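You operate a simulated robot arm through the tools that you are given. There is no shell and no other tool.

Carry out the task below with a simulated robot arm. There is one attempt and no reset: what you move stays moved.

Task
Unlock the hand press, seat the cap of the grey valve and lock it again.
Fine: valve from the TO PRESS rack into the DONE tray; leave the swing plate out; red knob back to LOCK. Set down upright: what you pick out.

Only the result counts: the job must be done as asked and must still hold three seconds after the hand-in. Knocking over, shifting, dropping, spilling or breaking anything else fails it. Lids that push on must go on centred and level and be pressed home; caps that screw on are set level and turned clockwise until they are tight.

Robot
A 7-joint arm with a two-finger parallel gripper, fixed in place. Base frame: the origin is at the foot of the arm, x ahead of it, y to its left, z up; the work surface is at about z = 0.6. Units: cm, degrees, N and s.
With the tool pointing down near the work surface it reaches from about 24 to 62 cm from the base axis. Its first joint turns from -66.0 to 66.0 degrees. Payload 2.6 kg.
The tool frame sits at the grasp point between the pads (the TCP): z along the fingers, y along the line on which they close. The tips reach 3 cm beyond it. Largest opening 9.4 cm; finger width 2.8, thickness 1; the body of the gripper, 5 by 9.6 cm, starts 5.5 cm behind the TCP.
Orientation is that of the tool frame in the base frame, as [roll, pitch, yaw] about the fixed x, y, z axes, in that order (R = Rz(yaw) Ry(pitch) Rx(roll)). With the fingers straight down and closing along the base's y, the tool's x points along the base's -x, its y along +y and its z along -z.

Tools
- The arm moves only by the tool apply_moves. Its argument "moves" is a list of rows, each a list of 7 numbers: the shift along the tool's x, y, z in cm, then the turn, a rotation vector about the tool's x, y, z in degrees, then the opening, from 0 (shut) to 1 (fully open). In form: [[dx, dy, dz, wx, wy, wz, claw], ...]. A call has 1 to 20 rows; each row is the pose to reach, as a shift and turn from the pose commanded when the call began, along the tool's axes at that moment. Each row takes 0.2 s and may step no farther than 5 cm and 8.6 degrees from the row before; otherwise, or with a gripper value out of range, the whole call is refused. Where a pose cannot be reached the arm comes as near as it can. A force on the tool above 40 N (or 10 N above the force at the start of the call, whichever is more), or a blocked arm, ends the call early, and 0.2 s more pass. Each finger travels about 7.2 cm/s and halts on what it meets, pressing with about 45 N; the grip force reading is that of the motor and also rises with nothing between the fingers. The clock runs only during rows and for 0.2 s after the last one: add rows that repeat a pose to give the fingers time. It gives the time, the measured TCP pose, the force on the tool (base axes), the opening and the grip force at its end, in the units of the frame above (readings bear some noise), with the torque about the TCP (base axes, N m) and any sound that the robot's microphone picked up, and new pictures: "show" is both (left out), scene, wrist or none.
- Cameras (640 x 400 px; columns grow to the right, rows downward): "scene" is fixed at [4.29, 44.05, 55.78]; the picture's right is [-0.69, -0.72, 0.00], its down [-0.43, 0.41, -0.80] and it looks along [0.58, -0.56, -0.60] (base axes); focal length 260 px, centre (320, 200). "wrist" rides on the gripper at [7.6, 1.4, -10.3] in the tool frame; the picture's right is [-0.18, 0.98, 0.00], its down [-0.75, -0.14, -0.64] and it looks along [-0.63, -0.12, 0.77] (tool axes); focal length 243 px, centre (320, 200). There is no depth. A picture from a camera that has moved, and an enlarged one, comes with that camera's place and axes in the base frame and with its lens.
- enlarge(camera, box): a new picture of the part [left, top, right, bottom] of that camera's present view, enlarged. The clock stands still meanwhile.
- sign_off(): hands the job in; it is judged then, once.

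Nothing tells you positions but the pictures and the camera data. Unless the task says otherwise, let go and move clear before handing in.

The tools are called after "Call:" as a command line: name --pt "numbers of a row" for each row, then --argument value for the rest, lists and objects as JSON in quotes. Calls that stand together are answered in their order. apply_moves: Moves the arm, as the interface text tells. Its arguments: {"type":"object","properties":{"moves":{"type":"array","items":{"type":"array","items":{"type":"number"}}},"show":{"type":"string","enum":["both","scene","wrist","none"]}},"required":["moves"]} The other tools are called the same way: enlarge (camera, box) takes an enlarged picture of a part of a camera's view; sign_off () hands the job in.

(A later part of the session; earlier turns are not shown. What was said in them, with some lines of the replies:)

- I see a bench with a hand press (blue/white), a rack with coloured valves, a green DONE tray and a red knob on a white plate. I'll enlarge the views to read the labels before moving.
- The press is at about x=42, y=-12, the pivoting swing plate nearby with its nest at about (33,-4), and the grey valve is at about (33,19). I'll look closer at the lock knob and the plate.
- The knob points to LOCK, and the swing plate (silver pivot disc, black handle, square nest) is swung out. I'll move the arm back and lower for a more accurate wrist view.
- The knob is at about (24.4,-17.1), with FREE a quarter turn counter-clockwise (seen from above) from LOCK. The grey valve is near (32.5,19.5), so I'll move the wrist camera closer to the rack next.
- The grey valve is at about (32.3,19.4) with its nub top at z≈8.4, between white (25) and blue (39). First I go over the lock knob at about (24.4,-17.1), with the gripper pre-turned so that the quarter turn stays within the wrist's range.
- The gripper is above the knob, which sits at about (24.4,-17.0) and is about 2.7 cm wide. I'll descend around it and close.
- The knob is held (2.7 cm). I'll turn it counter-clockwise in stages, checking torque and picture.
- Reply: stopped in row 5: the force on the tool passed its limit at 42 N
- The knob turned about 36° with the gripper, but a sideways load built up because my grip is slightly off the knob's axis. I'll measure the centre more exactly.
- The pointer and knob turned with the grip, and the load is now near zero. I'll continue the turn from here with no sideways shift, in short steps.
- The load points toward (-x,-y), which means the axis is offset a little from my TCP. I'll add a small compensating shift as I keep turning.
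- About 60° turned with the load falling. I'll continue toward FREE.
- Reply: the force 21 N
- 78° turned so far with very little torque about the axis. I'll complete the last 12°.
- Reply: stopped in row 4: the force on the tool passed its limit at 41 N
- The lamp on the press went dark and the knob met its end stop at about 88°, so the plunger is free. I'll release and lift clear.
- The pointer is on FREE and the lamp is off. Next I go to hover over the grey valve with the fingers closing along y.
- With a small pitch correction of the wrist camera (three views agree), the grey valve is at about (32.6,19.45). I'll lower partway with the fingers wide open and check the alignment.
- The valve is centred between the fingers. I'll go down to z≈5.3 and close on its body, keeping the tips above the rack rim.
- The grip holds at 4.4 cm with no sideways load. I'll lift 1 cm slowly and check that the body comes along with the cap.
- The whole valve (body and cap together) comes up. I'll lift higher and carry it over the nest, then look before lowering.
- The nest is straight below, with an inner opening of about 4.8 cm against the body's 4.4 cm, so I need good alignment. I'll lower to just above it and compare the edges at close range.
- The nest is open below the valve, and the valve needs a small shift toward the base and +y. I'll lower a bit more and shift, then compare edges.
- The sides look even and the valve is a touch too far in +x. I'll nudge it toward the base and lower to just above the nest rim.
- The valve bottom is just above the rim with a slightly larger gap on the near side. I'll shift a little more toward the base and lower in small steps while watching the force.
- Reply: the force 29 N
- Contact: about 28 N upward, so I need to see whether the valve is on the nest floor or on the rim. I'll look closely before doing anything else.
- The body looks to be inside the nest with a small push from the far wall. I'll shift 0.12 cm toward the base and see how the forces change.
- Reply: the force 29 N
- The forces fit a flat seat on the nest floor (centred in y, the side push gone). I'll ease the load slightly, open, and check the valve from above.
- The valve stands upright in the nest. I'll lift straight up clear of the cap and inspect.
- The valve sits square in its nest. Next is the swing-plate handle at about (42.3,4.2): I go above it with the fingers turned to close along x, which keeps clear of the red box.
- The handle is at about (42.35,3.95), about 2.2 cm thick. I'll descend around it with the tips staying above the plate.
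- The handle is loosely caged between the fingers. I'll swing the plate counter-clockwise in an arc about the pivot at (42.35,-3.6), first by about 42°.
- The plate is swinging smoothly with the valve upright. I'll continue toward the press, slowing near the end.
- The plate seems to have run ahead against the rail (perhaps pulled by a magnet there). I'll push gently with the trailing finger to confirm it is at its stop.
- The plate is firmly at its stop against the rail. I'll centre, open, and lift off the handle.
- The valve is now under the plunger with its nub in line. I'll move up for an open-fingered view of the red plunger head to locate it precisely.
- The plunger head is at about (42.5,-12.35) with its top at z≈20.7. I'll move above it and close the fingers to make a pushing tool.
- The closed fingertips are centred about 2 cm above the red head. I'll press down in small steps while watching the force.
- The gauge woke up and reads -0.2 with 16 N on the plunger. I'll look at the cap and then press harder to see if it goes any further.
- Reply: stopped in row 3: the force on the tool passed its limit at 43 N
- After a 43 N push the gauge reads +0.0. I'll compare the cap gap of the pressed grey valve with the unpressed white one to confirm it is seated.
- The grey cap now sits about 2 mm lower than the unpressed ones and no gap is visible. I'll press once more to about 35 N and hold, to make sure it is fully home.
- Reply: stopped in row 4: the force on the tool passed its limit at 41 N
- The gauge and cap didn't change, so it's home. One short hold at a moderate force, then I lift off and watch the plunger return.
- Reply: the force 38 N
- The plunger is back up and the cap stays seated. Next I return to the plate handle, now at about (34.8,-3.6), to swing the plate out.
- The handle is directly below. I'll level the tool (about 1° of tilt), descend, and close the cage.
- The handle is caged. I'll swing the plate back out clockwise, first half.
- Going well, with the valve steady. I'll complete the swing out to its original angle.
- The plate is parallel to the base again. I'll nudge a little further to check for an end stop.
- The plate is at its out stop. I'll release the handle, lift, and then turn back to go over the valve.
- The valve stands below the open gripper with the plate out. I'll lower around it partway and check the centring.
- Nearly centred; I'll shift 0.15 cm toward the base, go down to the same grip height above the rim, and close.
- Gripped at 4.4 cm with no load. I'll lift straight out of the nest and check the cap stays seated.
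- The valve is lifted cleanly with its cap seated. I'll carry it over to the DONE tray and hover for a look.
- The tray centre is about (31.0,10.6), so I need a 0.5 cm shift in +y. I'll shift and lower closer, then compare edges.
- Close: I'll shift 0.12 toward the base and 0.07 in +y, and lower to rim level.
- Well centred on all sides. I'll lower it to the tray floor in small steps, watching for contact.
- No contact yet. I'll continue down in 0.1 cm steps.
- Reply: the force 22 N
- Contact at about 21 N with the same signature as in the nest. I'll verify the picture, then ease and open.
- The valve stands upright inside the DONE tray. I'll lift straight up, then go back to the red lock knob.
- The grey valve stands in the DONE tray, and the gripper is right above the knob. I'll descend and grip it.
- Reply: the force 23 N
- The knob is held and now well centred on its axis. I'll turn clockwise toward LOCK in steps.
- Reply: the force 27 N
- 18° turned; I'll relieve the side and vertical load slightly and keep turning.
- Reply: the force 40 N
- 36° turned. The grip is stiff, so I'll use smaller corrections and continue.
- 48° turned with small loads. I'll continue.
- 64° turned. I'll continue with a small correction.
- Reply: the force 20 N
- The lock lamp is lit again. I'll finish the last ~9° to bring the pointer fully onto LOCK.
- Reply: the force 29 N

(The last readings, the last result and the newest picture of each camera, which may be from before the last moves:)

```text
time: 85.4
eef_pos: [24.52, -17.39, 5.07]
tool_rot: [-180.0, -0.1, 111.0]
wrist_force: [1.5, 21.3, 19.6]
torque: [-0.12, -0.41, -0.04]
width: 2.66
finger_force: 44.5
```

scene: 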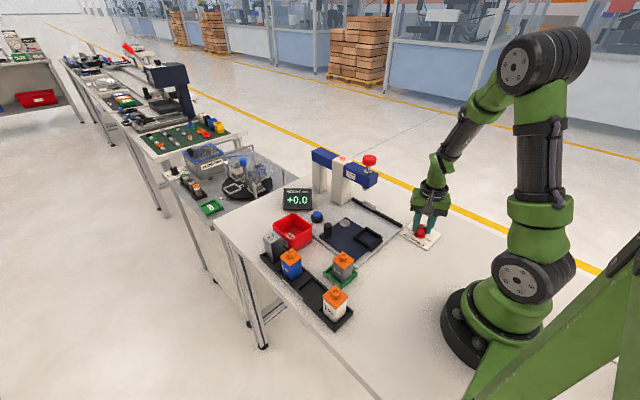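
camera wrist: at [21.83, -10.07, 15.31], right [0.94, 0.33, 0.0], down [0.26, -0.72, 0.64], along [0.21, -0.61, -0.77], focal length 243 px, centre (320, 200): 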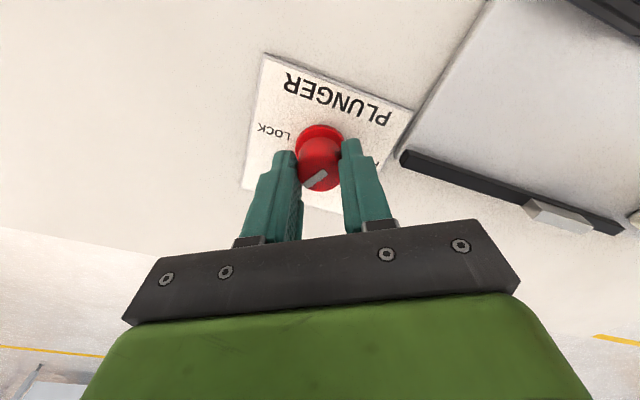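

About 89° turned. I'll try 2° more to feel for the end stop and then look.

Call:
apply_moves --pt "0 0.03 -0.02 0 0 1.5 0" --pt "0 0.03 -0.02 0 0 2.5 0" --pt "0 0.03 -0.02 0 0 2.5 0" --show "wrist"

Call:
enlarge --camera "wrist" --box '[240, 60, 400, 230]'

```text
time: 86.2
eef_pos: [24.48, -17.4, 5.08]
tool_rot: [-180.0, -0.1, 108.5]
wrist_force: [1.7, 23.4, 23.2]
torque: [-0.23, -0.49, 0.0]
width: 2.71
finger_force: 44.7
camera wrist: at [23.37, -9.7, 15.31], right [0.99, 0.14, 0.0], down [0.11, -0.76, 0.64], along [0.09, -0.64, -0.77], focal length 243 px, centre (320, 200)
```

wrist: 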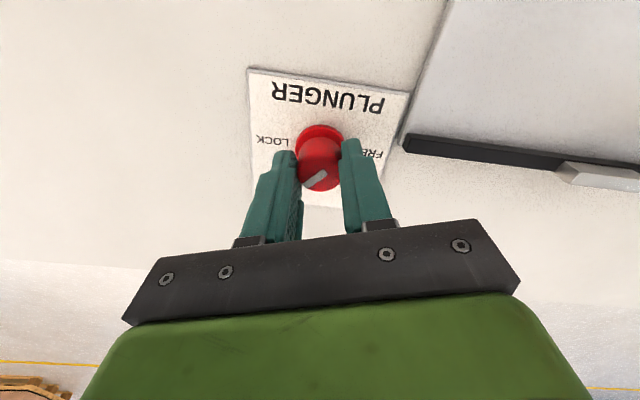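

```text
2.35 times, centred on (320, 145) of wrist
camera zoom: at [23.37, -9.7, 15.31], right [0.99, 0.14, 0.0], down [0.11, -0.76, 0.64], along [0.09, -0.64, -0.77], focal length 571 px, centre (320, 329)
```

zoom: 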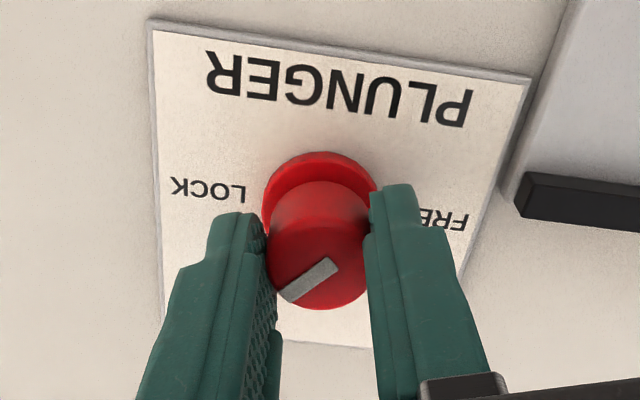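

The mark hasn't slipped relative to the fingers, so the knob has turned about 90°. I'll release, lift, and check the pointer.

Call:
apply_moves --pt "0 0.03 0 0 0 0 0.3" --pt "0 0.03 0 0 0 0 0.5" --pt "0 0.03 0 0 0 0 0.6" --pt "0 0.03 -3 0 0 0 0.6" --pt "0 0.03 -7 0 0 0 0.6" --pt "0 0.03 -11 0 0 0 0.6" --pt "0 0.03 -15 0 0 0 0.6" --pt "0 0.03 -15 0 0 0 0.6"

Call:
enlarge --camera "wrist" --box '[240, 40, 400, 200]'

Call:
enlarge --camera "scene" --box '[395, 205, 447, 252]'

Call:
enlarge --camera "scene" --box '[250, 140, 440, 330]'

```text
time: 88.0
eef_pos: [24.52, -17.35, 20.16]
tool_rot: [-179.9, 0.1, 108.6]
wrist_force: [0.8, 0.2, 0.0]
torque: [-0.03, 0.0, -0.03]
width: 5.63
finger_force: 0.1
camera wrist: at [23.39, -9.7, 30.42], right [0.99, 0.14, 0.0], down [0.11, -0.76, 0.64], along [0.09, -0.64, -0.77], focal length 243 px, centre (320, 200)
```

scene: 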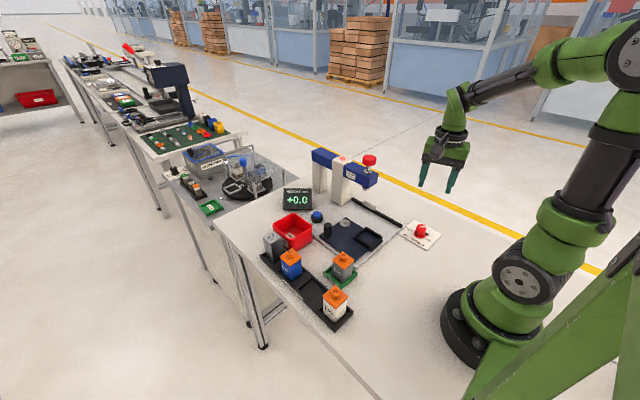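
wrist: 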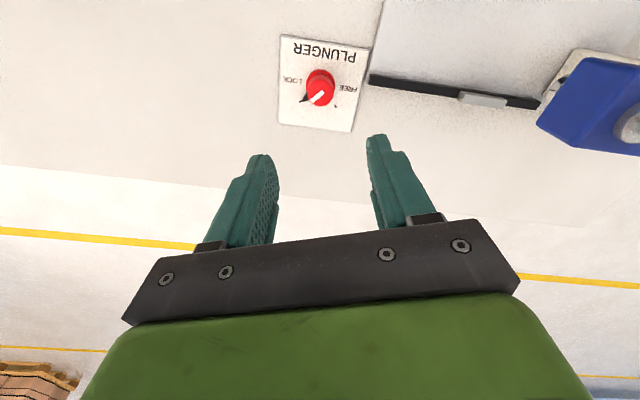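

```text
2.50 times, centred on (320, 120) of wrist
camera zoom: at [23.39, -9.7, 30.42], right [0.99, 0.14, 0.0], down [0.11, -0.76, 0.64], along [0.09, -0.64, -0.77], focal length 606 px, centre (320, 400)
```

zoom: 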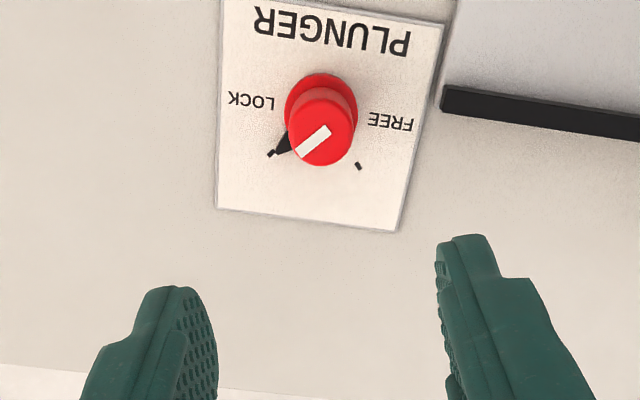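

```text
8.51 times, centred on (421, 228) of scene
camera zoom: at [4.29, 44.05, 55.78], right [-0.69, -0.72, 0.0], down [-0.43, 0.41, -0.8], along [0.58, -0.56, -0.6], focal length 2214 px, centre (-540, -43)
```

zoom: 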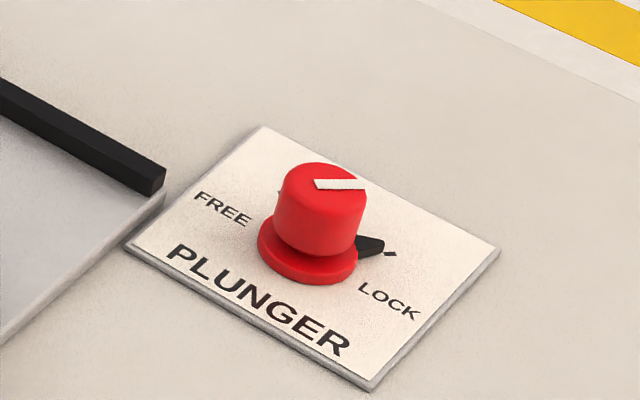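

```text
2.11 times, centred on (345, 235) of scene
camera zoom: at [4.29, 44.05, 55.78], right [-0.69, -0.72, 0.0], down [-0.43, 0.41, -0.8], along [0.58, -0.56, -0.6], focal length 548 px, centre (267, 126)
```

zoom: 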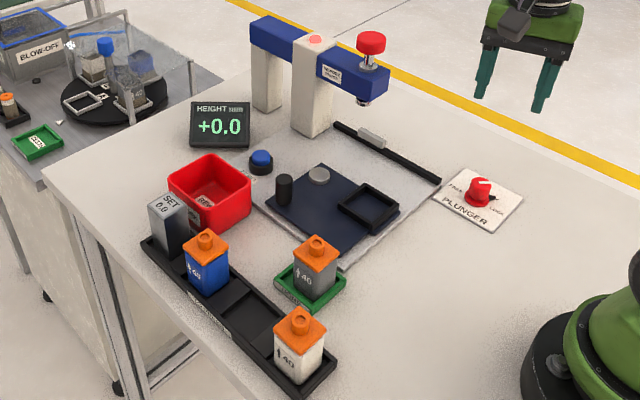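

The pointer is on LOCK, the lamp is lit, the plate is out and the valve stands in the DONE tray. I'll take a last close look at the valve and plate before handing in.

Call:
enlarge --camera "scene" --box '[320, 245, 370, 295]'

Call:
enlarge --camera "scene" --box '[310, 195, 410, 275]'

```text
8.00 times, centred on (345, 270) of scene
camera zoom: at [4.29, 44.05, 55.78], right [-0.69, -0.72, 0.0], down [-0.43, 0.41, -0.8], along [0.58, -0.56, -0.6], focal length 2081 px, centre (120, -360)
```

zoom: 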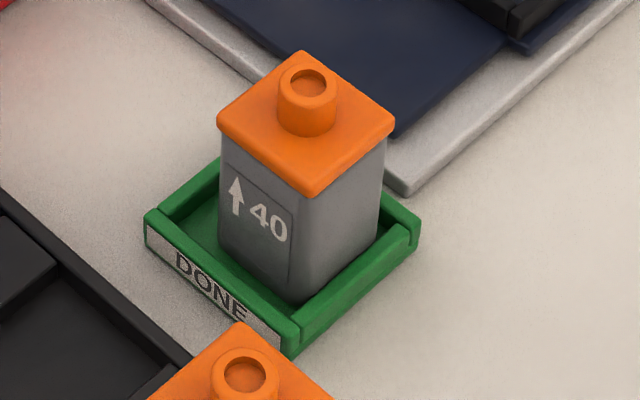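

```text
5.00 times, centred on (360, 235) of scene
camera zoom: at [4.29, 44.05, 55.78], right [-0.69, -0.72, 0.0], down [-0.43, 0.41, -0.8], along [0.58, -0.56, -0.6], focal length 1300 px, centre (120, 25)
```

zoom: 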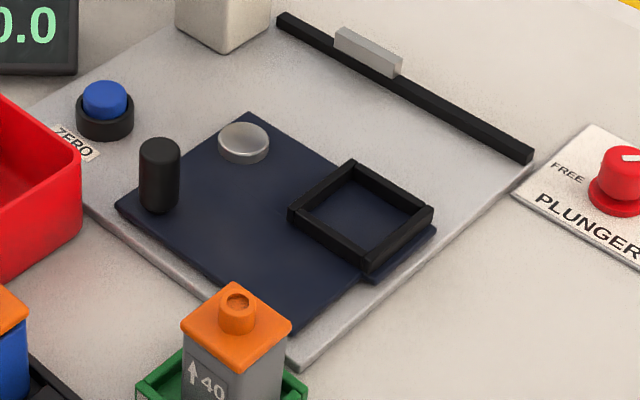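

The valve is upright in the DONE tray with its cap flush, the swing plate is back at its out position and empty, and the knob is on LOCK. The arm is clear, so I'm handing in.

Call:
sign_off

```text
The job is handed in.
```

The grey valve's cap is seated, the valve is upright in the DONE tray, and the job is handed in. No result has come back.

- **Cap:** I pressed it under the plunger to about 43 N, then a second time to about 41 N. The height gauge read +0.0 after both, and the cap sits visibly lower than those on the unpressed valves, with no gap under it.
- **Gauge:** I did not use the ZERO button or the SET block, so that +0.0 relies on the zero it already had.
- **Press:** The swing plate is empty and back at its out stop. The red knob's pointer is on LOCK and the lock lamp is lit.
- **Everything else:** Nothing else was shifted or knocked over, and the arm was clear of the bench at hand-in.
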